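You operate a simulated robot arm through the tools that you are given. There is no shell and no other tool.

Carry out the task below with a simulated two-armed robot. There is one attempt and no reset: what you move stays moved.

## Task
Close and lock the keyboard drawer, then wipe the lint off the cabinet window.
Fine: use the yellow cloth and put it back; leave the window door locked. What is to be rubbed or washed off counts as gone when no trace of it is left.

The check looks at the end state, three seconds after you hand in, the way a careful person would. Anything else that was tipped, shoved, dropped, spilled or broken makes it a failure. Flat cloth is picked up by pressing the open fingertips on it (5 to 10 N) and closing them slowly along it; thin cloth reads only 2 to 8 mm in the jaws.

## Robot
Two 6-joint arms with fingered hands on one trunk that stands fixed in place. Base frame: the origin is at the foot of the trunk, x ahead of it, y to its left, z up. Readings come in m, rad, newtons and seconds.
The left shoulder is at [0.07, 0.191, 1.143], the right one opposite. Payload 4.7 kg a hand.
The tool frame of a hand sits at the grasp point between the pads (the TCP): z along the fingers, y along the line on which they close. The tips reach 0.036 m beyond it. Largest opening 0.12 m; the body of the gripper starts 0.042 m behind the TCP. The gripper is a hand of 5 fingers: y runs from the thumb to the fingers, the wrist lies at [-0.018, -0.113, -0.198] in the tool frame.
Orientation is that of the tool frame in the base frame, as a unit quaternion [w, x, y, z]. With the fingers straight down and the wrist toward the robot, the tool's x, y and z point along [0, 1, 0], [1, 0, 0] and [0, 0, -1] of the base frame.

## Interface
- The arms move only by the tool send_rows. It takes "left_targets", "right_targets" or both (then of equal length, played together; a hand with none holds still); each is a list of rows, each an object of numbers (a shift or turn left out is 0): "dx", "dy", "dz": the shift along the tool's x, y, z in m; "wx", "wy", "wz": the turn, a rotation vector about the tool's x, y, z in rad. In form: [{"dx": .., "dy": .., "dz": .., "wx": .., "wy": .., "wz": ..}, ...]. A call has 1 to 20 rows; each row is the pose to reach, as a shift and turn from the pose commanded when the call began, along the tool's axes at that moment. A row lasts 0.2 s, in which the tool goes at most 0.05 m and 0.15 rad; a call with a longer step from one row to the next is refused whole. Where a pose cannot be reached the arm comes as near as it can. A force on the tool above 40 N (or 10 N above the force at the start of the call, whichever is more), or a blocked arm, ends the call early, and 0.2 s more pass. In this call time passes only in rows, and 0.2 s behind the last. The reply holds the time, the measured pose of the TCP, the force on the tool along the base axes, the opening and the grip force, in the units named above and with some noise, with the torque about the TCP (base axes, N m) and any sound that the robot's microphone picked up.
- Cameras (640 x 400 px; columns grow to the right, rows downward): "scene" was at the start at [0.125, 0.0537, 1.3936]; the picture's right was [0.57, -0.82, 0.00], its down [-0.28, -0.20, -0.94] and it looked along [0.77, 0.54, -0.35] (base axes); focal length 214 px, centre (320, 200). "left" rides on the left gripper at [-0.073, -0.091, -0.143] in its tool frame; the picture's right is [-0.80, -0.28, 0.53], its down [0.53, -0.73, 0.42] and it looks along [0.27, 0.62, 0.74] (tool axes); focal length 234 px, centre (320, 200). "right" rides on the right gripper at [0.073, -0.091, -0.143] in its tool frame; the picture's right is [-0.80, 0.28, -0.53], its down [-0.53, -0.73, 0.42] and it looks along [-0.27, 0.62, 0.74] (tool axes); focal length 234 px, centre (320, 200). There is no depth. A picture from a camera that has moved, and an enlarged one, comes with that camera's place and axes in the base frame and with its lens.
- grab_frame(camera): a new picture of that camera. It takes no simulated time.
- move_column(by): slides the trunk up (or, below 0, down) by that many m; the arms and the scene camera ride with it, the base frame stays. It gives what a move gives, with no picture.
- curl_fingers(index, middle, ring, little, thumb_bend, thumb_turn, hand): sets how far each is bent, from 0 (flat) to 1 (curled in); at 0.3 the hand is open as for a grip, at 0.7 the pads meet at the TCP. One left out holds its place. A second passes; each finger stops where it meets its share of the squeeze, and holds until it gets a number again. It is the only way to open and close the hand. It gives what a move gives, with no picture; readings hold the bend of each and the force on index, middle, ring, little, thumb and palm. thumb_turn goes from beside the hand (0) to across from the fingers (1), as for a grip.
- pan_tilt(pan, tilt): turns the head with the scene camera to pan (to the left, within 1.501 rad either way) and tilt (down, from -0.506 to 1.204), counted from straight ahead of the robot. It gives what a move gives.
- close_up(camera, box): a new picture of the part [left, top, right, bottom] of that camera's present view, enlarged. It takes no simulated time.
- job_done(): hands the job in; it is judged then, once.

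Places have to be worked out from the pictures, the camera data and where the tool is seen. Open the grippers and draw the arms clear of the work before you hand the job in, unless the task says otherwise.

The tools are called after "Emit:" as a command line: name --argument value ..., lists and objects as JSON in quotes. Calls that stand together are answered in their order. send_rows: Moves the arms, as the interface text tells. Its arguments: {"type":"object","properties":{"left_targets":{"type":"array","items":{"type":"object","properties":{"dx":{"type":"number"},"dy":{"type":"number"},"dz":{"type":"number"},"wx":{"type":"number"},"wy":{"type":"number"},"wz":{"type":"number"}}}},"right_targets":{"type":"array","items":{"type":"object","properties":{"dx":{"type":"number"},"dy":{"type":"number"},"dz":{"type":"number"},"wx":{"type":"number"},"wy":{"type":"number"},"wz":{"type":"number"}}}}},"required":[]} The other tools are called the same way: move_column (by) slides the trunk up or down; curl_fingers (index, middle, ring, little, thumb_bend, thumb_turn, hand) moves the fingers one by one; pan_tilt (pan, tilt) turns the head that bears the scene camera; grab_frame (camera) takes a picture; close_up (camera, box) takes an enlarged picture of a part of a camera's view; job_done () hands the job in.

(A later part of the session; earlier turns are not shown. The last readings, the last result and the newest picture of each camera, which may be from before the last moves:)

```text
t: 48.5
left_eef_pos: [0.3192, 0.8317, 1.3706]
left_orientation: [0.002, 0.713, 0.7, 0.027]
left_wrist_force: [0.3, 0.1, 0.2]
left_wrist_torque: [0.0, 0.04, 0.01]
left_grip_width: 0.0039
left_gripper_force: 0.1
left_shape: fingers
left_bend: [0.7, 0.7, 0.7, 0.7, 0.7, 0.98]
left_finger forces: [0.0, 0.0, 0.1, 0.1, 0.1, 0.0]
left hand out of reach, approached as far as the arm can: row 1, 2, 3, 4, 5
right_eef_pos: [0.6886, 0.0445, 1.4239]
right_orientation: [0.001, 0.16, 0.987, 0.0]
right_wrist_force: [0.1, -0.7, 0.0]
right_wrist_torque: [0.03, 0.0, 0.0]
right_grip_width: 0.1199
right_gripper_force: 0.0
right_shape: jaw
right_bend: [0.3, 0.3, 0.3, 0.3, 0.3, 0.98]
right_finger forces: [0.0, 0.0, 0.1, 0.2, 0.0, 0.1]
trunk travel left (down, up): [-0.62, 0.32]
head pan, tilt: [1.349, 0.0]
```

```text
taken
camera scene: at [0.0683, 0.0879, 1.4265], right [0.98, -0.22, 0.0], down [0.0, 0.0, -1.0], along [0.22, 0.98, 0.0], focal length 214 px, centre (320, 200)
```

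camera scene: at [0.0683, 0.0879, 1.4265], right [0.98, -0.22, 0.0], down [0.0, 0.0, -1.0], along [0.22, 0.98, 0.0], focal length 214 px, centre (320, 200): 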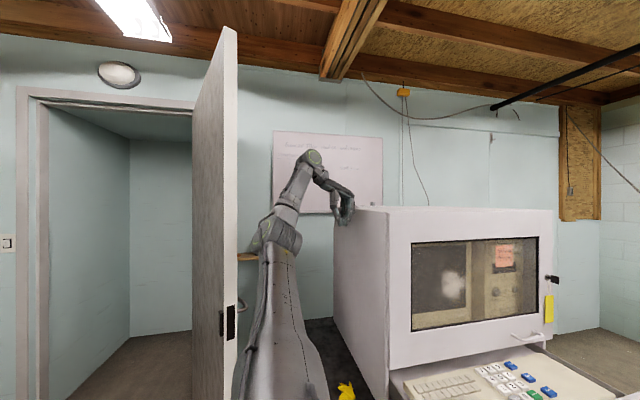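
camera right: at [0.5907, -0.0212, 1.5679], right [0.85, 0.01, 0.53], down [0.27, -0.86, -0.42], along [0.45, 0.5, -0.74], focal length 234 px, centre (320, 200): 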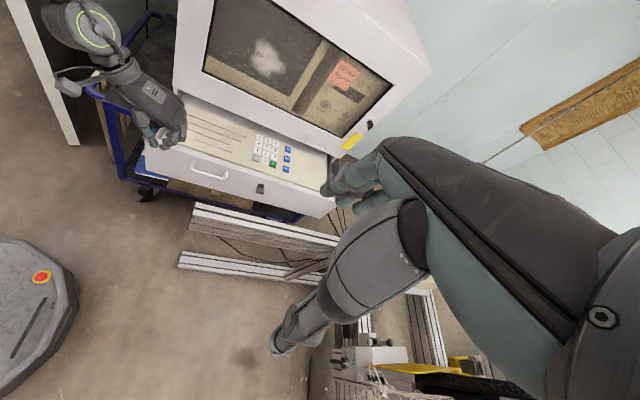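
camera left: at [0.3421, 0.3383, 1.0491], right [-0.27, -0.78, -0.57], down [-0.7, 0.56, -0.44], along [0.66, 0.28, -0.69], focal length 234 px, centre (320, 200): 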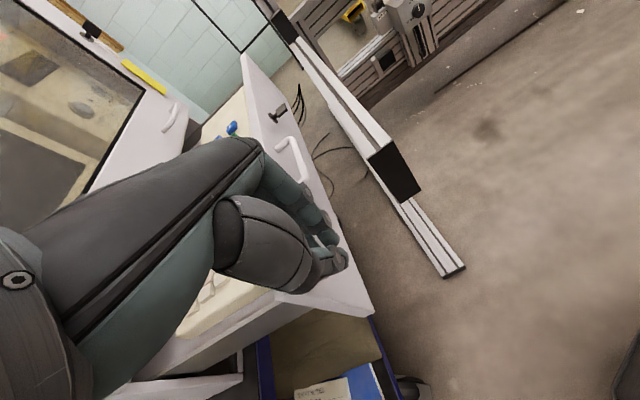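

The wrist is now beyond that ball (D≈0.77, almost straight), so the lean is working. I continue leaning in the same direction a little further and watch whether it follows.

Emit:
send_rows --left_targets '[{"dx": 0.013, "dy": -0.01, "dz": 0.018}, {"dx": 0.026, "dy": -0.02, "dz": 0.036}, {"dx": 0.038, "dy": -0.03, "dz": 0.055}, {"dx": 0.05, "dy": -0.04, "dz": 0.075}]'

Emit:
grab_frame --camera "scene"

```text
t: 49.5
left_eef_pos: [0.3137, 0.8539, 1.3579]
left_orientation: [0.002, 0.713, 0.701, 0.026]
left_wrist_force: [-0.1, -0.1, 0.4]
left_wrist_torque: [0.02, -0.02, 0.01]
left_grip_width: 0.0037
left_gripper_force: 0.0
left_shape: fingers
left_bend: [0.7, 0.7, 0.7, 0.7, 0.7, 0.98]
left_finger forces: [0.0, 0.0, 0.0, 0.0, 0.0, 0.0]
left hand out of reach, approached as far as the arm can: row 1, 2, 3, 4
right_eef_pos: [0.6901, 0.0422, 1.4244]
right_orientation: [0.0, 0.16, 0.987, 0.0]
right_wrist_force: [0.9, -0.7, 0.8]
right_wrist_torque: [0.03, 0.0, -0.04]
right_grip_width: 0.1201
right_gripper_force: 0.0
right_shape: jaw
right_bend: [0.3, 0.3, 0.3, 0.3, 0.3, 0.98]
right_finger forces: [0.0, 0.1, 0.1, 0.0, 0.0, 0.0]
trunk travel left (down, up): [-0.62, 0.32]
head pan, tilt: [1.349, 0.0]
```

```text
taken
camera scene: at [0.0687, 0.0878, 1.4264], right [0.98, -0.22, 0.0], down [0.0, 0.0, -1.0], along [0.22, 0.98, 0.0], focal length 214 px, centre (320, 200)
```

scene: 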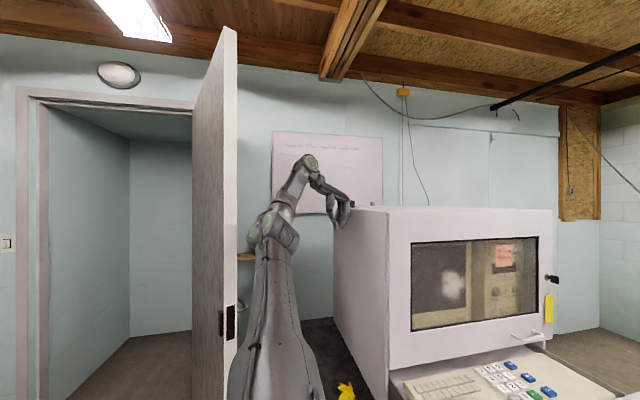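

The arm sits on its straight-elbow singularity now. I zoom in on the elbow and shoulder to see which way the elbow axis points before choosing the next direction.

Emit:
close_up --camera "scene" --box '[220, 140, 380, 240]'

Emit:
pan_tilt --pan 1.4 --tilt 0.7

Emit:
grab_frame --camera "scene"

Emit:
grab_frame --camera "right"

```text
4.00 times, centred on (300, 190) of scene
camera zoom: at [0.0687, 0.0878, 1.4264], right [0.98, -0.22, 0.0], down [0.0, 0.0, -1.0], along [0.22, 0.98, 0.0], focal length 858 px, centre (400, 240)
```

zoom: 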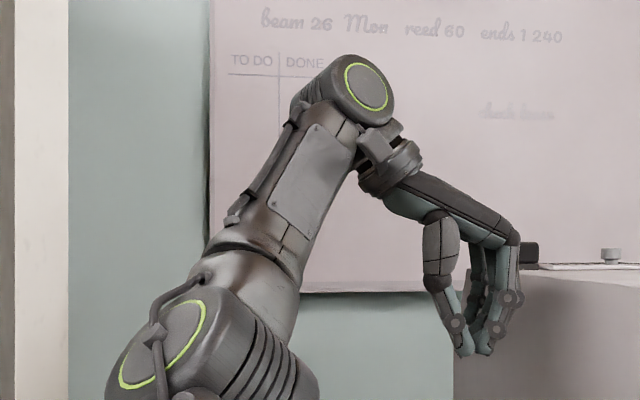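

```text
t: 50.6
left_eef_pos: [0.3107, 0.8536, 1.3561]
left_orientation: [0.003, 0.713, 0.701, 0.027]
left_wrist_force: [0.7, 0.6, -0.3]
left_wrist_torque: [-0.02, -0.04, 0.03]
left_grip_width: 0.0039
left_gripper_force: 0.0
left_shape: fingers
left_bend: [0.7, 0.7, 0.7, 0.7, 0.7, 0.98]
left_finger forces: [0.0, 0.0, 0.0, 0.0, 0.0, 0.0]
right_eef_pos: [0.6893, 0.0422, 1.424]
right_orientation: [0.0, 0.159, 0.987, 0.0]
right_wrist_force: [1.2, 0.6, -0.8]
right_wrist_torque: [0.02, 0.02, 0.01]
right_grip_width: 0.12
right_gripper_force: 0.1
right_shape: jaw
right_bend: [0.3, 0.3, 0.3, 0.3, 0.3, 0.98]
right_finger forces: [0.1, 0.0, 0.0, 0.0, 0.0, 0.0]
trunk travel left (down, up): [-0.62, 0.32]
head pan, tilt: [1.4, 0.7]
```

```text
taken
camera scene: at [0.0633, 0.084, 1.3626], right [0.99, -0.17, 0.0], down [-0.11, -0.63, -0.77], along [0.13, 0.75, -0.64], focal length 214 px, centre (320, 200)
```

scene: 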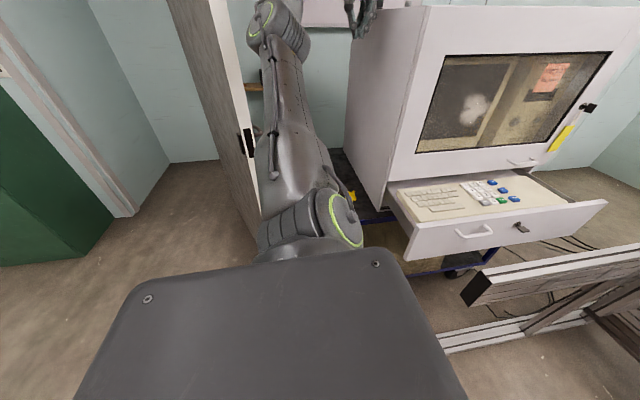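

```text
taken
camera right: at [0.5916, -0.0205, 1.5674], right [0.85, 0.01, 0.53], down [0.27, -0.86, -0.42], along [0.45, 0.5, -0.74], focal length 234 px, centre (320, 200)
```

right: 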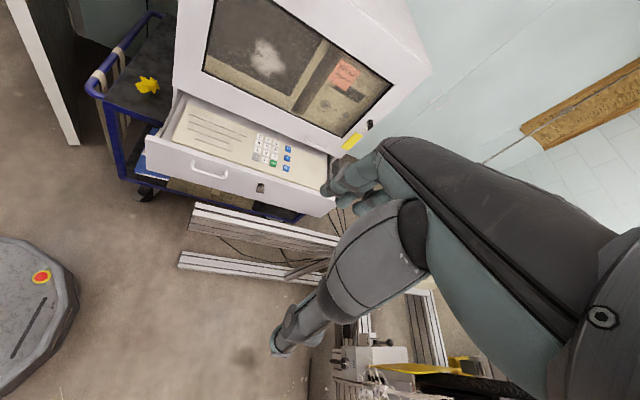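

The rings tell me the shoulder turn: for a forward-leaning fold I must turn the straight arm a further 90° about its tilted mount axis. I first raise the column a little so the hand clears the cabinet top.

Emit:
move_column --by 0.12

Emit:
pan_tilt --pan 1.35 --tilt 0.1

Emit:
grab_frame --camera "scene"

```text
t: 52.1
left_eef_pos: [0.3124, 0.8536, 1.4769]
left_orientation: [0.003, 0.713, 0.7, 0.026]
left_wrist_force: [-0.4, -0.7, -0.5]
left_wrist_torque: [-0.02, -0.03, 0.01]
left_grip_width: 0.0036
left_gripper_force: 0.1
left_shape: fingers
left_bend: [0.7, 0.7, 0.7, 0.7, 0.7, 0.98]
left_finger forces: [0.1, 0.1, 0.1, 0.1, 0.1, 0.0]
right_eef_pos: [0.6891, 0.0427, 1.5442]
right_orientation: [0.0, 0.16, 0.987, 0.0]
right_wrist_force: [0.0, -0.7, 0.1]
right_wrist_torque: [-0.01, 0.0, 0.0]
right_grip_width: 0.1203
right_gripper_force: 0.0
right_shape: jaw
right_bend: [0.3, 0.3, 0.3, 0.3, 0.3, 0.98]
right_finger forces: [0.0, 0.0, 0.1, 0.0, 0.1, 0.0]
trunk travel left (down, up): [-0.74, 0.2]
head pan, tilt: [1.4, 0.7]
```

```text
t: 53.1
left_eef_pos: [0.3127, 0.8548, 1.4763]
left_orientation: [0.003, 0.713, 0.7, 0.027]
left_wrist_force: [0.2, 0.1, -1.1]
left_wrist_torque: [0.02, 0.01, -0.01]
left_grip_width: 0.0041
left_gripper_force: 0.1
left_shape: fingers
left_bend: [0.7, 0.7, 0.7, 0.7, 0.7, 0.98]
left_finger forces: [0.0, 0.1, 0.1, 0.1, 0.1, 0.1]
right_eef_pos: [0.6888, 0.0415, 1.5444]
right_orientation: [0.0, 0.16, 0.987, 0.0]
right_wrist_force: [0.4, 0.8, 0.2]
right_wrist_torque: [-0.05, 0.0, 0.02]
right_grip_width: 0.1199
right_gripper_force: 0.0
right_shape: jaw
right_bend: [0.3, 0.3, 0.3, 0.3, 0.3, 0.98]
right_finger forces: [0.0, 0.1, 0.1, 0.0, 0.0, 0.1]
trunk travel left (down, up): [-0.74, 0.2]
head pan, tilt: [1.349, 0.099]
```

```text
taken
camera scene: at [0.069, 0.0901, 1.5373], right [0.98, -0.22, 0.0], down [-0.02, -0.1, -0.99], along [0.22, 0.97, -0.1], focal length 214 px, centre (320, 200)
```

scene: 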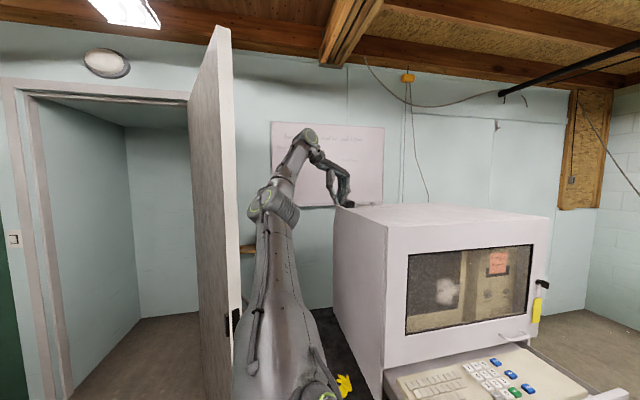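

There is now ample clearance above the cabinet. I carry the wrist around the mount axis by 90° (up and inward over the shoulder) at constant extension.

Emit:
send_rows --left_targets '[{"dx": -0.0243, "dy": 0.0314, "dz": -0.0188}, {"dx": -0.05, "dy": 0.056, "dz": -0.0446}, {"dx": -0.079, "dy": 0.0725, "dz": -0.0735}, {"dx": -0.1096, "dy": 0.0802, "dz": -0.1041}, {"dx": -0.1407, "dy": 0.0787, "dz": -0.1352}, {"dx": -0.171, "dy": 0.068, "dz": -0.1655}, {"dx": -0.199, "dy": 0.0487, "dz": -0.1935}, {"dx": -0.2117, "dy": 0.036, "dz": -0.2062}]'

Emit:
grab_frame --camera "scene"

```text
t: 54.9
left_eef_pos: [0.3349, 0.6339, 1.677]
left_orientation: [0.002, 0.713, 0.701, 0.028]
left_wrist_force: [0.3, 0.0, -0.2]
left_wrist_torque: [0.01, -0.01, 0.05]
left_grip_width: 0.004
left_gripper_force: 0.0
left_shape: fingers
left_bend: [0.7, 0.7, 0.7, 0.7, 0.7, 0.98]
left_finger forces: [0.1, 0.0, 0.0, 0.0, 0.1, 0.0]
right_eef_pos: [0.6871, 0.0408, 1.5453]
right_orientation: [-0.001, 0.16, 0.987, 0.002]
right_wrist_force: [-0.4, 0.5, -0.4]
right_wrist_torque: [-0.01, -0.06, 0.03]
right_grip_width: 0.12
right_gripper_force: 0.1
right_shape: jaw
right_bend: [0.3, 0.3, 0.3, 0.3, 0.3, 0.98]
right_finger forces: [0.0, 0.0, 0.1, 0.0, 0.1, 0.1]
trunk travel left (down, up): [-0.74, 0.2]
head pan, tilt: [1.349, 0.099]
```

```text
taken
camera scene: at [0.0677, 0.0889, 1.5375], right [0.98, -0.22, 0.0], down [-0.02, -0.1, -1.0], along [0.22, 0.97, -0.1], focal length 214 px, centre (320, 200)
```

scene: 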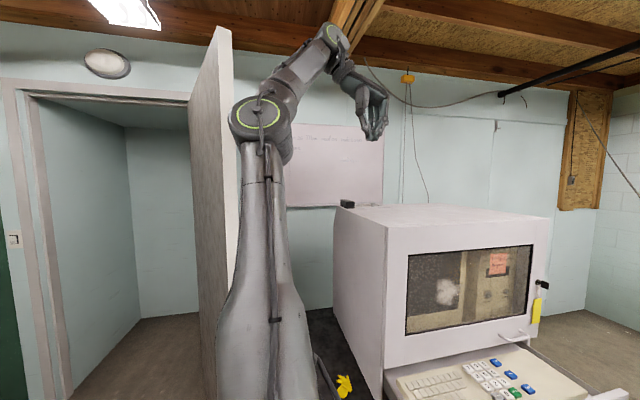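

The arm followed this arc completely. From here, still near full extension, I try leaning forward (+X) at constant reach.

Emit:
send_rows --left_targets '[{"dx": -0.008, "dy": 0.04, "dz": 0.008}, {"dx": -0.016, "dy": 0.08, "dz": 0.016}, {"dx": -0.027, "dy": 0.12, "dz": 0.027}, {"dx": -0.039, "dy": 0.16, "dz": 0.039}, {"dx": -0.051, "dy": 0.199, "dz": 0.051}]'

Emit:
grab_frame --camera "scene"

```text
t: 56.1
left_eef_pos: [0.4968, 0.607, 1.5863]
left_orientation: [0.002, 0.713, 0.7, 0.026]
left_wrist_force: [0.3, 0.2, 0.0]
left_wrist_torque: [-0.03, 0.01, -0.01]
left_grip_width: 0.004
left_gripper_force: 0.1
left_shape: fingers
left_bend: [0.7, 0.7, 0.7, 0.7, 0.7, 0.98]
left_finger forces: [0.0, 0.1, 0.0, 0.0, 0.0, 0.0]
left hand out of reach, approached as far as the arm can: row 1, 2, 3, 4, 5
right_eef_pos: [0.6919, 0.0436, 1.5436]
right_orientation: [-0.001, 0.16, 0.987, 0.0]
right_wrist_force: [1.1, -0.4, 0.2]
right_wrist_torque: [-0.03, 0.01, 0.04]
right_grip_width: 0.1201
right_gripper_force: 0.1
right_shape: jaw
right_bend: [0.3, 0.3, 0.3, 0.3, 0.3, 0.98]
right_finger forces: [0.1, 0.0, 0.1, 0.1, 0.1, 0.0]
trunk travel left (down, up): [-0.74, 0.2]
head pan, tilt: [1.349, 0.099]
```

```text
taken
camera scene: at [0.0709, 0.0903, 1.5373], right [0.98, -0.22, 0.0], down [-0.02, -0.1, -0.99], along [0.22, 0.97, -0.1], focal length 214 px, centre (320, 200)
```

scene: 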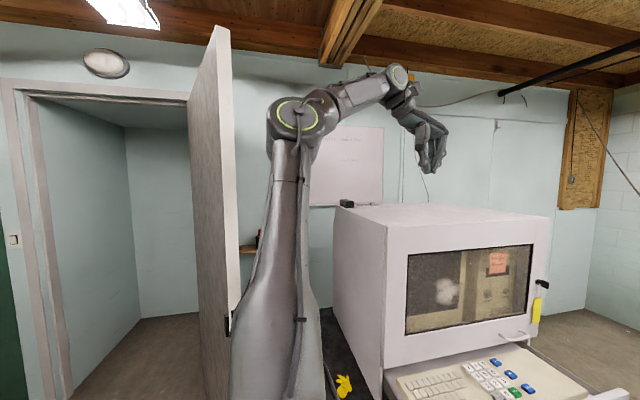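

Still the confined fold. The arm only crosses if it leans exactly along its own bending plane at the straight pose, so I retrace to the straight pose at the left, where that direction is back-out-down.

Emit:
send_rows --left_targets '[{"dx": 0.005, "dy": -0.03, "dz": -0.017}, {"dx": 0.011, "dy": -0.06, "dz": -0.035}, {"dx": 0.016, "dy": -0.095, "dz": -0.054}, {"dx": 0.022, "dy": -0.13, "dz": -0.074}, {"dx": 0.027, "dy": -0.162, "dz": -0.091}, {"dx": 0.0488, "dy": -0.1354, "dz": -0.0835}, {"dx": 0.0768, "dy": -0.1161, "dz": -0.0555}, {"dx": 0.1071, "dy": -0.1054, "dz": -0.0252}, {"dx": 0.1382, "dy": -0.1039, "dz": 0.0059}, {"dx": 0.1688, "dy": -0.1116, "dz": 0.0365}, {"dx": 0.1978, "dy": -0.1281, "dz": 0.0654}, {"dx": 0.2235, "dy": -0.1527, "dz": 0.0912}, {"dx": 0.2478, "dy": -0.1841, "dz": 0.11}]'

Emit:
close_up --camera "scene" --box '[180, 60, 400, 400]'

```text
t: 58.9
left_eef_pos: [0.3178, 0.8645, 1.4768]
left_orientation: [0.003, 0.714, 0.7, 0.027]
left_wrist_force: [-0.7, 0.5, 0.1]
left_wrist_torque: [-0.03, -0.05, 0.0]
left_grip_width: 0.0041
left_gripper_force: 0.0
left_shape: fingers
left_bend: [0.7, 0.7, 0.7, 0.7, 0.7, 0.98]
left_finger forces: [0.1, 0.0, 0.1, 0.1, 0.0, 0.1]
right_eef_pos: [0.688, 0.0457, 1.5435]
right_orientation: [0.0, 0.161, 0.987, -0.001]
right_wrist_force: [0.1, 0.6, 0.2]
right_wrist_torque: [-0.01, -0.02, -0.02]
right_grip_width: 0.1199
right_gripper_force: 0.0
right_shape: jaw
right_bend: [0.3, 0.3, 0.3, 0.3, 0.3, 0.98]
right_finger forces: [0.1, 0.0, 0.0, 0.0, 0.0, 0.0]
trunk travel left (down, up): [-0.74, 0.2]
head pan, tilt: [1.349, 0.099]
```

```text
1.18 times, centred on (290, 230) of scene
camera zoom: at [0.0684, 0.0924, 1.5373], right [0.98, -0.22, 0.0], down [-0.02, -0.1, -0.99], along [0.22, 0.97, -0.1], focal length 252 px, centre (355, 165)
```

zoom: 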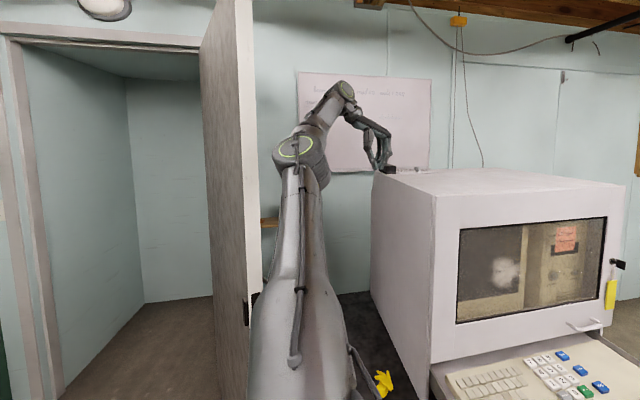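

Same hand pose but a different elbow orientation now (ring facing up), and nothing flagged. I test a move downward and slightly inward from here, left of the cabinet.

Emit:
send_rows --left_targets '[{"dx": -0.01, "dy": -0.01, "dz": 0.03}, {"dx": -0.02, "dy": -0.02, "dz": 0.06}, {"dx": -0.03, "dy": -0.03, "dz": 0.09}, {"dx": -0.04, "dy": -0.04, "dz": 0.12}]'

Emit:
grab_frame --camera "scene"

```text
t: 59.9
left_eef_pos: [0.3122, 0.864, 1.4678]
left_orientation: [0.004, 0.714, 0.699, 0.021]
left_wrist_force: [0.3, 0.1, -0.4]
left_wrist_torque: [0.0, 0.0, 0.0]
left_grip_width: 0.0036
left_gripper_force: 0.0
left_shape: fingers
left_bend: [0.7, 0.7, 0.7, 0.7, 0.7, 0.98]
left_finger forces: [0.1, 0.0, 0.0, 0.1, 0.1, 0.1]
left hand out of reach, approached as far as the arm can: row 1, 2, 3, 4
right_eef_pos: [0.6878, 0.0435, 1.5442]
right_orientation: [0.0, 0.16, 0.987, 0.0]
right_wrist_force: [-0.4, 1.3, 0.1]
right_wrist_torque: [-0.05, -0.03, 0.04]
right_grip_width: 0.12
right_gripper_force: 0.1
right_shape: jaw
right_bend: [0.3, 0.3, 0.3, 0.3, 0.3, 0.98]
right_finger forces: [0.1, 0.0, 0.1, 0.0, 0.1, 0.0]
trunk travel left (down, up): [-0.74, 0.2]
head pan, tilt: [1.349, 0.099]
```

```text
taken
camera scene: at [0.0692, 0.0909, 1.5373], right [0.98, -0.22, 0.0], down [-0.02, -0.1, -0.99], along [0.22, 0.97, -0.1], focal length 214 px, centre (320, 200)
```

scene: 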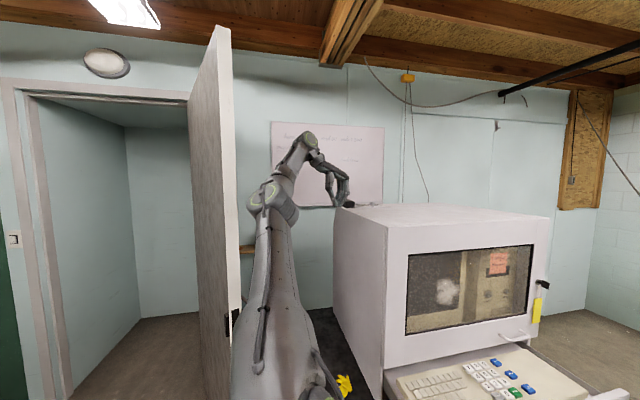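

The confined posture returned. To copy a working posture I need a careful look at how the right arm's shoulder and elbow are arranged.

Emit:
pan_tilt --pan -0.7 --tilt 0.1

Emit:
grab_frame --camera "scene"

Emit:
pan_tilt --pan -1.3 --tilt 0.7

Emit:
grab_frame --camera "scene"

```text
t: 61.9
left_eef_pos: [0.3122, 0.8626, 1.4688]
left_orientation: [0.004, 0.715, 0.699, 0.021]
left_wrist_force: [0.2, 0.2, 0.3]
left_wrist_torque: [0.04, -0.03, -0.02]
left_grip_width: 0.004
left_gripper_force: 0.0
left_shape: fingers
left_bend: [0.7, 0.7, 0.7, 0.7, 0.7, 0.98]
left_finger forces: [0.0, 0.0, 0.0, 0.1, 0.1, 0.0]
right_eef_pos: [0.6898, 0.0428, 1.5448]
right_orientation: [-0.001, 0.159, 0.987, 0.001]
right_wrist_force: [-0.6, -0.4, 0.1]
right_wrist_torque: [-0.03, 0.01, 0.01]
right_grip_width: 0.12
right_gripper_force: 0.0
right_shape: jaw
right_bend: [0.3, 0.3, 0.3, 0.3, 0.3, 0.98]
right_finger forces: [0.0, 0.0, 0.0, 0.0, 0.0, 0.0]
trunk travel left (down, up): [-0.74, 0.2]
head pan, tilt: [-0.7, 0.099]
```

```text
taken
camera scene: at [0.1192, -0.0589, 1.5374], right [-0.64, -0.77, 0.0], down [-0.08, 0.06, -1.0], along [0.76, -0.64, -0.1], focal length 214 px, centre (320, 200)
```

scene: 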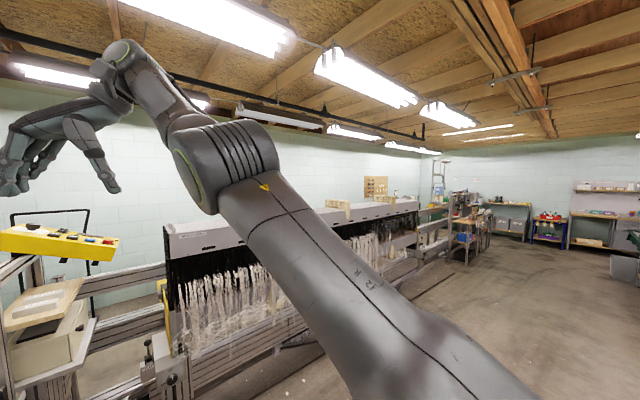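

```text
t: 62.9
left_eef_pos: [0.3124, 0.863, 1.4683]
left_orientation: [0.004, 0.715, 0.699, 0.021]
left_wrist_force: [-0.4, -0.3, -0.7]
left_wrist_torque: [-0.06, -0.02, -0.04]
left_grip_width: 0.004
left_gripper_force: 0.1
left_shape: fingers
left_bend: [0.7, 0.7, 0.7, 0.7, 0.7, 0.98]
left_finger forces: [0.0, 0.0, 0.0, 0.1, 0.0, 0.0]
right_eef_pos: [0.6899, 0.0435, 1.5443]
right_orientation: [0.0, 0.159, 0.987, -0.001]
right_wrist_force: [0.6, -0.3, 0.3]
right_wrist_torque: [0.0, 0.0, 0.0]
right_grip_width: 0.12
right_gripper_force: 0.1
right_shape: jaw
right_bend: [0.3, 0.3, 0.3, 0.3, 0.3, 0.98]
right_finger forces: [0.0, 0.0, 0.0, 0.0, 0.1, 0.1]
trunk travel left (down, up): [-0.74, 0.2]
head pan, tilt: [-1.3, 0.7]
```

```text
taken
camera scene: at [0.0716, -0.0814, 1.4827], right [-0.96, -0.27, 0.0], down [-0.17, 0.62, -0.77], along [0.2, -0.74, -0.64], focal length 214 px, centre (320, 200)
```

scene: 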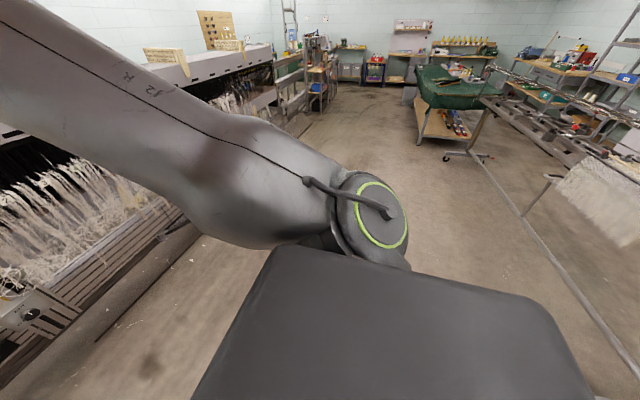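

The right arm's shoulder cap faces up and back, and so did the left one's at the very start, before my first turning move dragged it into this fold. I go back to the starting hand pose along the same route and compare the posture with the first picture.

Emit:
send_rows --left_targets '[{"dx": -0.04, "dy": -0.008, "dz": -0.025}, {"dx": -0.08, "dy": -0.016, "dz": -0.05}, {"dx": -0.115, "dy": -0.024, "dz": -0.08}, {"dx": -0.15, "dy": -0.032, "dz": -0.1}, {"dx": -0.19, "dy": -0.036, "dz": -0.1}, {"dx": -0.23, "dy": -0.04, "dz": -0.1}, {"dx": -0.265, "dy": -0.042, "dz": -0.1}, {"dx": -0.295, "dy": -0.042, "dz": -0.092}]'

Emit:
pan_tilt --pan 1.35 --tilt 0.1

Emit:
grab_frame --camera "scene"

```text
t: 64.7
left_eef_pos: [0.2689, 0.5599, 1.563]
left_orientation: [0.002, 0.714, 0.7, 0.026]
left_wrist_force: [0.9, 0.1, 0.1]
left_wrist_torque: [0.01, 0.01, 0.01]
left_grip_width: 0.0041
left_gripper_force: 0.1
left_shape: fingers
left_bend: [0.7, 0.7, 0.7, 0.7, 0.7, 0.98]
left_finger forces: [0.0, 0.0, 0.0, 0.0, 0.0, 0.1]
left hand out of reach, approached as far as the arm can: row 1, 2, 3, 4, 5, 6, 7, 8
right_eef_pos: [0.6898, 0.0425, 1.5441]
right_orientation: [-0.001, 0.16, 0.987, 0.0]
right_wrist_force: [-0.8, 0.5, -0.1]
right_wrist_torque: [0.05, 0.01, 0.0]
right_grip_width: 0.1198
right_gripper_force: 0.1
right_shape: jaw
right_bend: [0.3, 0.3, 0.3, 0.3, 0.3, 0.98]
right_finger forces: [0.0, 0.0, 0.1, 0.1, 0.1, 0.0]
trunk travel left (down, up): [-0.74, 0.2]
head pan, tilt: [-1.3, 0.7]
```

```text
t: 67.1
left_eef_pos: [0.2684, 0.5614, 1.5639]
left_orientation: [0.002, 0.713, 0.7, 0.027]
left_wrist_force: [-0.7, -0.4, 0.7]
left_wrist_torque: [0.0, 0.0, 0.03]
left_grip_width: 0.004
left_gripper_force: 0.1
left_shape: fingers
left_bend: [0.7, 0.7, 0.7, 0.7, 0.7, 0.98]
left_finger forces: [0.0, 0.0, 0.1, 0.1, 0.0, 0.0]
right_eef_pos: [0.6895, 0.0424, 1.5441]
right_orientation: [0.0, 0.159, 0.987, 0.0]
right_wrist_force: [0.1, 0.3, -0.2]
right_wrist_torque: [0.0, -0.02, -0.01]
right_grip_width: 0.1198
right_gripper_force: 0.0
right_shape: jaw
right_bend: [0.3, 0.3, 0.3, 0.3, 0.3, 0.98]
right_finger forces: [0.1, 0.1, 0.0, 0.0, 0.1, 0.0]
trunk travel left (down, up): [-0.74, 0.2]
head pan, tilt: [1.349, 0.099]
```

```text
taken
camera scene: at [0.0691, 0.0901, 1.5373], right [0.98, -0.22, 0.0], down [-0.02, -0.1, -0.99], along [0.22, 0.97, -0.1], focal length 214 px, centre (320, 200)
```

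scene: 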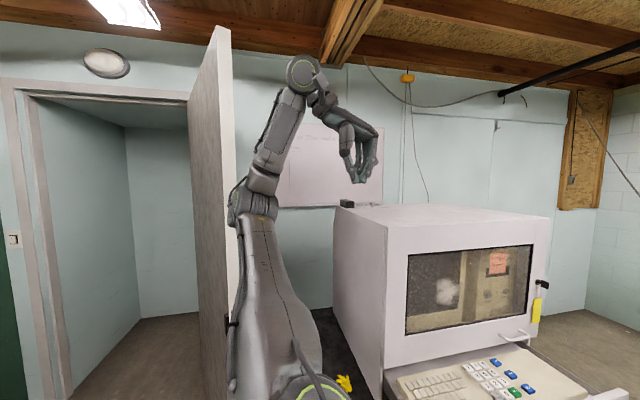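

This matches the earlier pose near the start. I move on to the exact starting hand pose (plus the 0.12 m column raise) and view it from the same head angle as at the beginning.

Emit:
send_rows --left_targets '[{"dx": -0.012, "dy": 0.03, "dz": 0.021}, {"dx": -0.024, "dy": 0.06, "dz": 0.042}, {"dx": -0.036, "dy": 0.09, "dz": 0.064}, {"dx": -0.047, "dy": 0.119, "dz": 0.085}]'

Emit:
pan_tilt --pan 1.1 --tilt 0.75

Emit:
grab_frame --camera "scene"

```text
t: 68.1
left_eef_pos: [0.3919, 0.5126, 1.4822]
left_orientation: [0.0, 0.713, 0.7, 0.026]
left_wrist_force: [0.4, 0.9, -0.4]
left_wrist_torque: [0.01, 0.03, -0.02]
left_grip_width: 0.0038
left_gripper_force: 0.0
left_shape: fingers
left_bend: [0.7, 0.7, 0.7, 0.7, 0.7, 0.98]
left_finger forces: [0.0, 0.0, 0.0, 0.0, 0.1, 0.1]
left hand out of reach, approached as far as the arm can: row 1, 2, 3, 4
right_eef_pos: [0.6913, 0.0428, 1.5441]
right_orientation: [0.0, 0.16, 0.987, -0.001]
right_wrist_force: [0.6, 0.5, -0.2]
right_wrist_torque: [-0.01, 0.05, -0.03]
right_grip_width: 0.1197
right_gripper_force: 0.0
right_shape: jaw
right_bend: [0.3, 0.3, 0.3, 0.3, 0.3, 0.98]
right_finger forces: [0.0, 0.0, 0.1, 0.1, 0.0, 0.0]
trunk travel left (down, up): [-0.74, 0.2]
head pan, tilt: [1.349, 0.099]
```

```text
t: 69.1
left_eef_pos: [0.3916, 0.5136, 1.4828]
left_orientation: [0.002, 0.714, 0.7, 0.026]
left_wrist_force: [-0.3, 0.0, -0.5]
left_wrist_torque: [0.0, 0.02, 0.0]
left_grip_width: 0.0039
left_gripper_force: 0.1
left_shape: fingers
left_bend: [0.7, 0.7, 0.7, 0.7, 0.7, 0.98]
left_finger forces: [0.0, 0.0, 0.0, 0.0, 0.0, 0.0]
right_eef_pos: [0.6895, 0.0432, 1.5445]
right_orientation: [0.0, 0.161, 0.987, 0.0]
right_wrist_force: [0.6, 0.3, -0.3]
right_wrist_torque: [0.0, 0.03, -0.01]
right_grip_width: 0.1199
right_gripper_force: 0.1
right_shape: jaw
right_bend: [0.3, 0.3, 0.3, 0.3, 0.3, 0.98]
right_finger forces: [0.0, 0.0, 0.1, 0.0, 0.1, 0.0]
trunk travel left (down, up): [-0.74, 0.2]
head pan, tilt: [1.1, 0.75]
```

```text
taken
camera scene: at [0.0866, 0.0743, 1.4784], right [0.89, -0.45, 0.0], down [-0.31, -0.61, -0.73], along [0.33, 0.65, -0.68], focal length 214 px, centre (320, 200)
```

scene: 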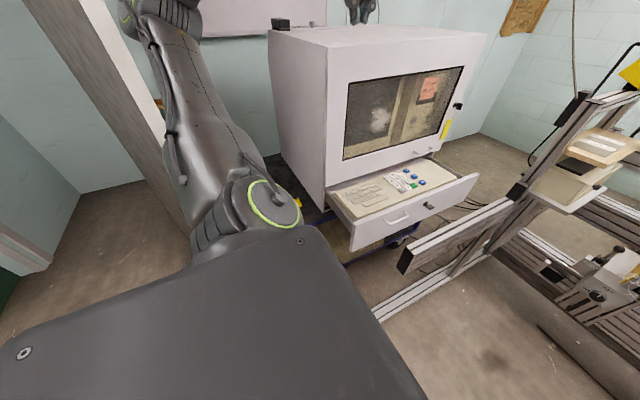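

The posture matches the starting one again. From here I test simple translations in the default orientation, first straight forward (+X).

Emit:
send_rows --left_targets '[{"dy": 0.03}, {"dy": 0.06}, {"dy": 0.09}]'

Emit:
grab_frame --camera "scene"

```text
t: 69.9
left_eef_pos: [0.4848, 0.5125, 1.4838]
left_orientation: [0.0, 0.714, 0.7, 0.026]
left_wrist_force: [0.9, 0.6, -1.0]
left_wrist_torque: [-0.02, 0.04, -0.02]
left_grip_width: 0.0039
left_gripper_force: 0.1
left_shape: fingers
left_bend: [0.7, 0.7, 0.7, 0.7, 0.7, 0.98]
left_finger forces: [0.0, 0.0, 0.1, 0.0, 0.0, 0.0]
right_eef_pos: [0.6936, 0.0432, 1.5422]
right_orientation: [-0.002, 0.16, 0.987, -0.001]
right_wrist_force: [1.2, -0.5, 0.2]
right_wrist_torque: [-0.01, 0.01, 0.0]
right_grip_width: 0.1199
right_gripper_force: 0.1
right_shape: jaw
right_bend: [0.3, 0.3, 0.3, 0.3, 0.3, 0.98]
right_finger forces: [0.0, 0.0, 0.0, 0.0, 0.0, 0.0]
trunk travel left (down, up): [-0.74, 0.2]
head pan, tilt: [1.1, 0.75]
```

```text
taken
camera scene: at [0.0901, 0.074, 1.478], right [0.89, -0.45, 0.0], down [-0.31, -0.61, -0.73], along [0.33, 0.65, -0.68], focal length 214 px, centre (320, 200)
```

scene: 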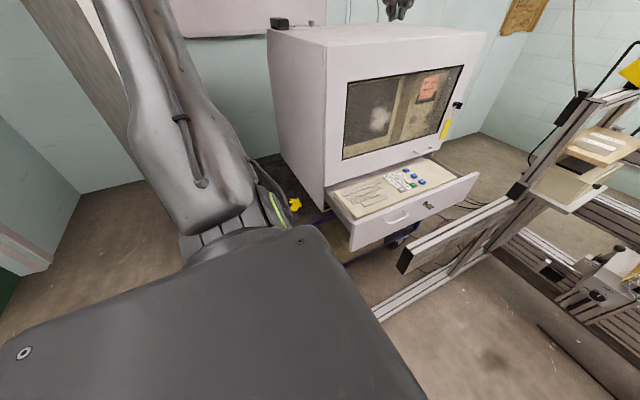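

Moving +X reached its target but flipped the shoulder again (ring now sideways). I return via the same two points to recover the start posture, then try a different first direction (downward) from there.

Emit:
send_rows --left_targets '[{"dx": 0.008, "dy": -0.035, "dz": -0.013}, {"dx": 0.016, "dy": -0.07, "dz": -0.026}, {"dx": 0.024, "dy": -0.105, "dz": -0.039}, {"dx": 0.032, "dy": -0.14, "dz": -0.052}, {"dx": 0.04, "dy": -0.175, "dz": -0.065}, {"dx": 0.049, "dy": -0.215, "dz": -0.08}]'

Emit:
grab_frame --camera "scene"

Emit:
send_rows --left_targets '[{"dx": -0.012, "dy": 0.03, "dz": 0.021}, {"dx": -0.024, "dy": 0.06, "dz": 0.042}, {"dx": -0.036, "dy": 0.09, "dz": 0.064}, {"dx": -0.047, "dy": 0.119, "dz": 0.085}]'

Emit:
grab_frame --camera "scene"

```text
t: 71.3
left_eef_pos: [0.2617, 0.5593, 1.5644]
left_orientation: [0.002, 0.713, 0.7, 0.028]
left_wrist_force: [0.1, 0.2, -0.3]
left_wrist_torque: [0.01, -0.04, 0.06]
left_grip_width: 0.0039
left_gripper_force: 0.1
left_shape: fingers
left_bend: [0.7, 0.7, 0.7, 0.7, 0.7, 0.98]
left_finger forces: [0.0, 0.0, 0.0, 0.1, 0.1, 0.1]
left hand out of reach, approached as far as the arm can: row 6
right_eef_pos: [0.6847, 0.0406, 1.5462]
right_orientation: [0.002, 0.16, 0.987, 0.0]
right_wrist_force: [-1.1, -0.5, 0.7]
right_wrist_torque: [0.06, -0.07, -0.02]
right_grip_width: 0.12
right_gripper_force: 0.1
right_shape: jaw
right_bend: [0.3, 0.3, 0.3, 0.3, 0.3, 0.98]
right_finger forces: [0.0, 0.1, 0.0, 0.1, 0.0, 0.0]
trunk travel left (down, up): [-0.74, 0.2]
head pan, tilt: [1.1, 0.75]
```

```text
taken
camera scene: at [0.0827, 0.0727, 1.4787], right [0.89, -0.45, 0.0], down [-0.31, -0.61, -0.73], along [0.33, 0.65, -0.68], focal length 214 px, centre (320, 200)
```

scene: 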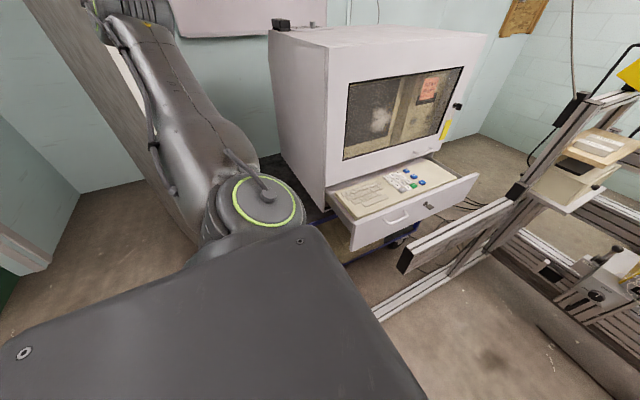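

```text
t: 72.3
left_eef_pos: [0.388, 0.5108, 1.4828]
left_orientation: [0.002, 0.714, 0.7, 0.026]
left_wrist_force: [0.2, 0.6, -1.5]
left_wrist_torque: [-0.01, 0.04, 0.01]
left_grip_width: 0.0035
left_gripper_force: 0.0
left_shape: fingers
left_bend: [0.7, 0.7, 0.7, 0.7, 0.7, 0.98]
left_finger forces: [0.0, 0.0, 0.0, 0.0, 0.0, 0.0]
left hand out of reach, approached as far as the arm can: row 1, 2, 3, 4
right_eef_pos: [0.6896, 0.0424, 1.544]
right_orientation: [-0.002, 0.16, 0.987, 0.0]
right_wrist_force: [-0.1, -0.1, 0.4]
right_wrist_torque: [-0.02, -0.01, -0.02]
right_grip_width: 0.1198
right_gripper_force: 0.1
right_shape: jaw
right_bend: [0.3, 0.3, 0.3, 0.3, 0.3, 0.98]
right_finger forces: [0.0, 0.0, 0.1, 0.0, 0.0, 0.0]
trunk travel left (down, up): [-0.74, 0.2]
head pan, tilt: [1.1, 0.75]
```

```text
taken
camera scene: at [0.0878, 0.0741, 1.4782], right [0.89, -0.45, 0.0], down [-0.31, -0.61, -0.73], along [0.33, 0.65, -0.68], focal length 214 px, centre (320, 200)
```

scene: 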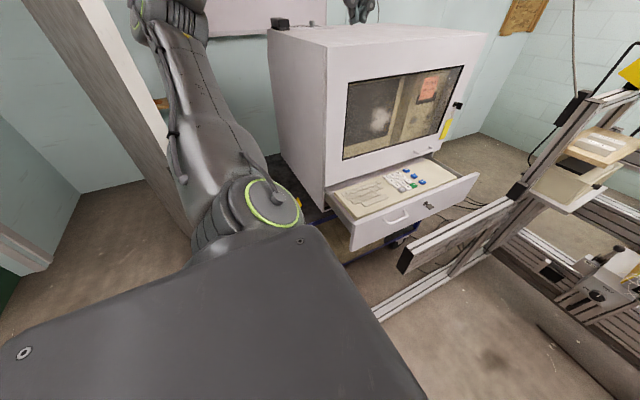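

At (0.26, 0.56, 1.56) the shoulder ring fully faces up, as on the working right arm. I go back there and then move straight +X slightly rising, which should keep that shoulder orientation.

Emit:
send_rows --left_targets '[{"dx": 0.012, "dy": -0.032, "dz": -0.021}, {"dx": 0.024, "dy": -0.063, "dz": -0.041}, {"dx": 0.036, "dy": -0.095, "dz": -0.062}, {"dx": 0.0485, "dy": -0.1263, "dz": -0.0816}]'

Emit:
send_rows --left_targets '[{"dx": -0.003, "dy": 0.03, "dz": -0.006}, {"dx": -0.006, "dy": 0.06, "dz": -0.012}, {"dx": -0.009, "dy": 0.09, "dz": -0.018}, {"dx": -0.012, "dy": 0.12, "dz": -0.024}]'

Emit:
grab_frame --camera "scene"

```text
t: 73.3
left_eef_pos: [0.2563, 0.5584, 1.5663]
left_orientation: [0.004, 0.713, 0.701, 0.026]
left_wrist_force: [-1.3, 0.5, 0.6]
left_wrist_torque: [0.01, -0.02, 0.0]
left_grip_width: 0.0039
left_gripper_force: 0.1
left_shape: fingers
left_bend: [0.7, 0.7, 0.7, 0.7, 0.7, 0.98]
left_finger forces: [0.0, 0.1, 0.0, 0.1, 0.0, 0.1]
left hand out of reach, approached as far as the arm can: row 1, 2, 3
right_eef_pos: [0.6861, 0.0415, 1.5465]
right_orientation: [0.002, 0.16, 0.987, 0.0]
right_wrist_force: [-0.7, -0.5, 0.3]
right_wrist_torque: [-0.05, -0.02, -0.02]
right_grip_width: 0.1197
right_gripper_force: 0.0
right_shape: jaw
right_bend: [0.3, 0.3, 0.3, 0.3, 0.3, 0.98]
right_finger forces: [0.0, 0.0, 0.1, 0.1, 0.1, 0.0]
trunk travel left (down, up): [-0.74, 0.2]
head pan, tilt: [1.1, 0.75]
```

```text
t: 74.3
left_eef_pos: [0.3805, 0.5435, 1.5912]
left_orientation: [0.0, 0.713, 0.701, 0.027]
left_wrist_force: [0.8, -0.2, 0.2]
left_wrist_torque: [0.04, 0.01, 0.0]
left_grip_width: 0.0039
left_gripper_force: 0.0
left_shape: fingers
left_bend: [0.7, 0.7, 0.7, 0.7, 0.7, 0.98]
left_finger forces: [0.0, 0.0, 0.1, 0.0, 0.0, 0.0]
right_eef_pos: [0.6919, 0.0421, 1.5428]
right_orientation: [-0.001, 0.16, 0.987, 0.0]
right_wrist_force: [0.2, -0.1, 0.6]
right_wrist_torque: [0.02, 0.05, 0.02]
right_grip_width: 0.12
right_gripper_force: 0.1
right_shape: jaw
right_bend: [0.3, 0.3, 0.3, 0.3, 0.3, 0.98]
right_finger forces: [0.0, 0.0, 0.1, 0.1, 0.0, 0.0]
trunk travel left (down, up): [-0.74, 0.2]
head pan, tilt: [1.1, 0.75]
```

```text
taken
camera scene: at [0.0887, 0.0728, 1.4782], right [0.89, -0.45, 0.0], down [-0.31, -0.61, -0.73], along [0.33, 0.65, -0.68], focal length 214 px, centre (320, 200)
```

scene: 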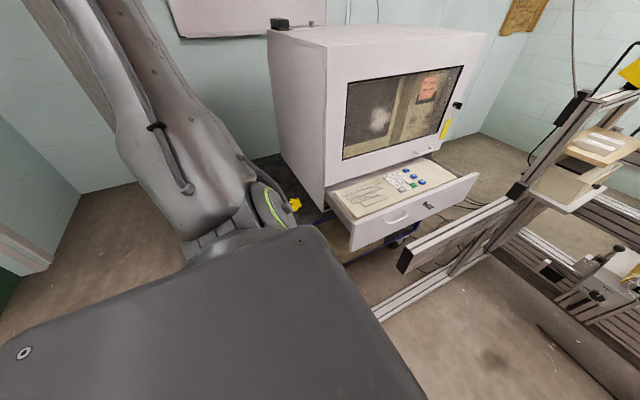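

Moving +X again swings the shoulder the wrong way. I use the right arm as a reference instead: I move it down and back a bit and see how freely it works and in which posture.

Emit:
send_rows --right_targets '[{"dz": 0.04}, {"dz": 0.08}, {"dz": 0.12}, {"dz": 0.16}, {"dz": 0.2}, {"dz": 0.24}, {"dz": 0.28}]'

Emit:
pan_tilt --pan -1.1 --tilt 0.75

Emit:
grab_frame --camera "scene"

```text
t: 75.9
left_eef_pos: [0.3787, 0.5444, 1.5915]
left_orientation: [0.002, 0.713, 0.701, 0.027]
left_wrist_force: [-0.3, 0.7, 0.5]
left_wrist_torque: [-0.01, 0.03, 0.01]
left_grip_width: 0.004
left_gripper_force: 0.1
left_shape: fingers
left_bend: [0.7, 0.7, 0.7, 0.7, 0.7, 0.98]
left_finger forces: [0.0, 0.0, 0.1, 0.0, 0.0, 0.0]
right_eef_pos: [0.7911, 0.0758, 1.3331]
right_orientation: [-0.002, 0.16, 0.987, -0.001]
right_wrist_force: [-0.4, 0.0, -0.5]
right_wrist_torque: [0.0, 0.02, -0.03]
right_grip_width: 0.1199
right_gripper_force: 0.1
right_shape: jaw
right_bend: [0.3, 0.3, 0.3, 0.3, 0.3, 0.98]
right_finger forces: [0.0, 0.0, 0.0, 0.1, 0.1, 0.0]
right hand out of reach, approached as far as the arm can: row 1, 2, 3, 4, 5, 6, 7
trunk travel left (down, up): [-0.74, 0.2]
head pan, tilt: [1.1, 0.75]
```

```text
t: 78.0
left_eef_pos: [0.3793, 0.5431, 1.5908]
left_orientation: [0.002, 0.714, 0.7, 0.027]
left_wrist_force: [0.1, 0.0, -0.6]
left_wrist_torque: [0.01, 0.03, 0.0]
left_grip_width: 0.004
left_gripper_force: 0.1
left_shape: fingers
left_bend: [0.7, 0.7, 0.7, 0.7, 0.7, 0.98]
left_finger forces: [0.0, 0.0, 0.0, 0.0, 0.1, 0.0]
right_eef_pos: [0.7898, 0.0743, 1.3347]
right_orientation: [-0.001, 0.161, 0.987, -0.001]
right_wrist_force: [1.1, 0.2, -0.4]
right_wrist_torque: [0.01, 0.02, -0.04]
right_grip_width: 0.12
right_gripper_force: 0.1
right_shape: jaw
right_bend: [0.3, 0.3, 0.3, 0.3, 0.3, 0.98]
right_finger forces: [0.1, 0.0, 0.0, 0.0, 0.0, 0.0]
trunk travel left (down, up): [-0.74, 0.2]
head pan, tilt: [-1.1, 0.75]
```

```text
taken
camera scene: at [0.0864, -0.0735, 1.4783], right [-0.89, -0.45, 0.0], down [-0.31, 0.61, -0.73], along [0.33, -0.65, -0.68], focal length 214 px, centre (320, 200)
```

scene: 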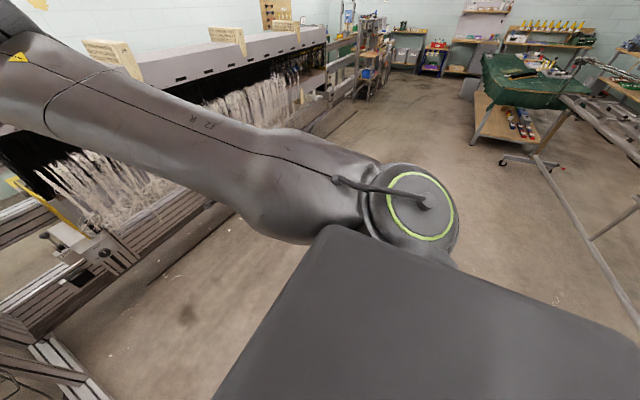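

Even the right arm just slides on its fully stretched sphere, so the solver gets stuck at a straight elbow and I have to pick directions carefully. The shoulder axis works out to about 30° above horizontal. I raise the column fully so I can leave the straight pose forward-and-down over the cabinet top.

Emit:
move_column --by 0.2

Emit:
send_rows --left_targets '[{"dx": 0.03, "dy": -0.02, "dz": 0.008}, {"dx": 0.06, "dy": -0.04, "dz": 0.016}, {"dx": 0.09, "dy": -0.06, "dz": 0.02}, {"dx": 0.125, "dy": -0.08, "dz": 0.023}, {"dx": 0.165, "dy": -0.095, "dz": 0.023}, {"dx": 0.2, "dy": -0.085, "dz": 0.045}, {"dx": 0.235, "dy": -0.075, "dz": 0.07}, {"dx": 0.27, "dy": -0.065, "dz": 0.095}, {"dx": 0.3, "dy": -0.062, "dz": 0.112}]'

Emit:
pan_tilt --pan 1.35 --tilt 0.3

Emit:
grab_frame --camera "scene"

```text
t: 80.1
left_eef_pos: [0.3784, 0.545, 1.7918]
left_orientation: [0.002, 0.713, 0.7, 0.027]
left_wrist_force: [0.2, 0.6, -0.7]
left_wrist_torque: [-0.02, -0.03, 0.0]
left_grip_width: 0.0038
left_gripper_force: 0.0
left_shape: fingers
left_bend: [0.7, 0.7, 0.7, 0.7, 0.7, 0.98]
left_finger forces: [0.1, 0.0, 0.1, 0.0, 0.0, 0.0]
right_eef_pos: [0.7901, 0.0748, 1.5329]
right_orientation: [-0.001, 0.16, 0.987, -0.001]
right_wrist_force: [0.4, -1.2, -0.8]
right_wrist_torque: [-0.03, 0.01, -0.01]
right_grip_width: 0.12
right_gripper_force: 0.1
right_shape: jaw
right_bend: [0.3, 0.3, 0.3, 0.3, 0.3, 0.98]
right_finger forces: [0.1, 0.0, 0.0, 0.0, 0.0, 0.0]
trunk travel left (down, up): [-0.94, 0.0]
head pan, tilt: [-1.1, 0.75]
```

```text
t: 82.1
left_eef_pos: [0.3209, 0.8459, 1.6936]
left_orientation: [0.008, 0.715, 0.698, 0.034]
left_wrist_force: [2.8, 0.7, -6.5]
left_wrist_torque: [-0.16, 0.09, -0.05]
left_grip_width: 0.0039
left_gripper_force: 0.0
left_shape: fingers
left_bend: [0.7, 0.7, 0.7, 0.7, 0.7, 0.98]
left_finger forces: [0.0, 0.1, 0.0, 0.0, 0.0, 0.1]
right_eef_pos: [0.7859, 0.0738, 1.5378]
right_orientation: [0.001, 0.16, 0.987, 0.0]
right_wrist_force: [-1.2, -0.5, -0.1]
right_wrist_torque: [0.08, -0.07, -0.04]
right_grip_width: 0.1197
right_gripper_force: 0.1
right_shape: jaw
right_bend: [0.3, 0.3, 0.3, 0.3, 0.3, 0.98]
right_finger forces: [0.1, 0.0, 0.0, 0.0, 0.0, 0.1]
trunk travel left (down, up): [-0.94, 0.0]
head pan, tilt: [-1.1, 0.75]
```

```text
t: 84.3
left_eef_pos: [0.3251, 0.8479, 1.693]
left_orientation: [0.01, 0.716, 0.698, 0.033]
left_wrist_force: [0.2, -0.2, 0.4]
left_wrist_torque: [0.06, 0.02, 0.0]
left_grip_width: 0.0041
left_gripper_force: 0.1
left_shape: fingers
left_bend: [0.7, 0.7, 0.7, 0.7, 0.7, 0.98]
left_finger forces: [0.1, 0.1, 0.0, 0.0, 0.1, 0.0]
right_eef_pos: [0.7895, 0.0743, 1.5342]
right_orientation: [-0.001, 0.161, 0.987, -0.002]
right_wrist_force: [0.6, -0.4, 0.4]
right_wrist_torque: [0.0, 0.01, -0.01]
right_grip_width: 0.1198
right_gripper_force: 0.1
right_shape: jaw
right_bend: [0.3, 0.3, 0.3, 0.3, 0.3, 0.98]
right_finger forces: [0.1, 0.0, 0.1, 0.0, 0.0, 0.0]
trunk travel left (down, up): [-0.94, 0.0]
head pan, tilt: [1.349, 0.3]
```

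```text
taken
camera scene: at [0.0698, 0.0916, 1.7184], right [0.98, -0.22, 0.0], down [-0.07, -0.29, -0.96], along [0.21, 0.93, -0.3], focal length 214 px, centre (320, 200)
```

scene: 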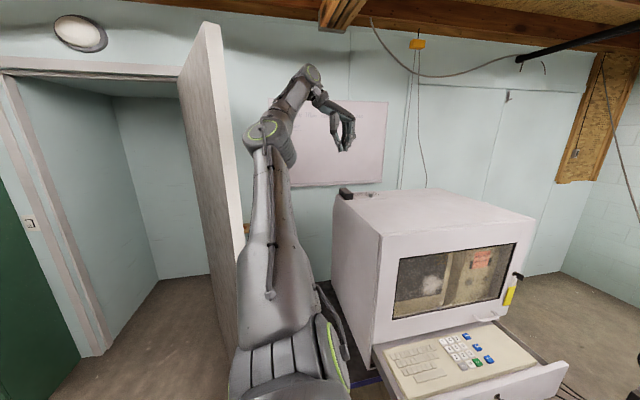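

The straight pose is reached again with the shoulder cap facing +X. Per the geometry, leaning to the free side from here means going mostly down and outward with a little forward; I try that at constant reach.

Emit:
send_rows --left_targets '[{"dx": 0.012, "dy": 0.01, "dz": 0.027}, {"dx": 0.023, "dy": 0.02, "dz": 0.055}, {"dx": 0.034, "dy": 0.03, "dz": 0.085}, {"dx": 0.043, "dy": 0.04, "dz": 0.115}]'

Emit:
grab_frame --camera "scene"

```text
t: 85.3
left_eef_pos: [0.3842, 0.8879, 1.591]
left_orientation: [0.002, 0.713, 0.7, 0.027]
left_wrist_force: [0.2, -0.3, 0.6]
left_wrist_torque: [0.0, 0.0, 0.01]
left_grip_width: 0.0039
left_gripper_force: 0.0
left_shape: fingers
left_bend: [0.7, 0.7, 0.7, 0.7, 0.7, 0.98]
left_finger forces: [0.0, 0.0, 0.0, 0.1, 0.0, 0.0]
left hand out of reach, approached as far as the arm can: row 3, 4
right_eef_pos: [0.7923, 0.0753, 1.5328]
right_orientation: [-0.002, 0.16, 0.987, -0.001]
right_wrist_force: [1.0, -0.1, 0.0]
right_wrist_torque: [0.0, 0.01, -0.01]
right_grip_width: 0.1198
right_gripper_force: 0.1
right_shape: jaw
right_bend: [0.3, 0.3, 0.3, 0.3, 0.3, 0.98]
right_finger forces: [0.1, 0.0, 0.1, 0.0, 0.1, 0.0]
trunk travel left (down, up): [-0.94, 0.0]
head pan, tilt: [1.349, 0.3]
```

```text
taken
camera scene: at [0.071, 0.0914, 1.7185], right [0.98, -0.22, 0.0], down [-0.07, -0.29, -0.96], along [0.21, 0.93, -0.3], focal length 214 px, centre (320, 200)
```

scene: 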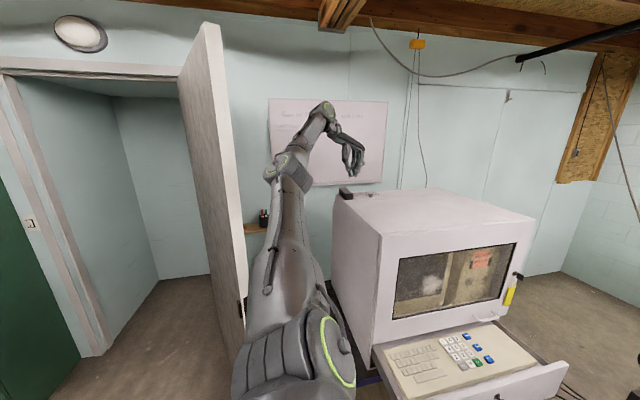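

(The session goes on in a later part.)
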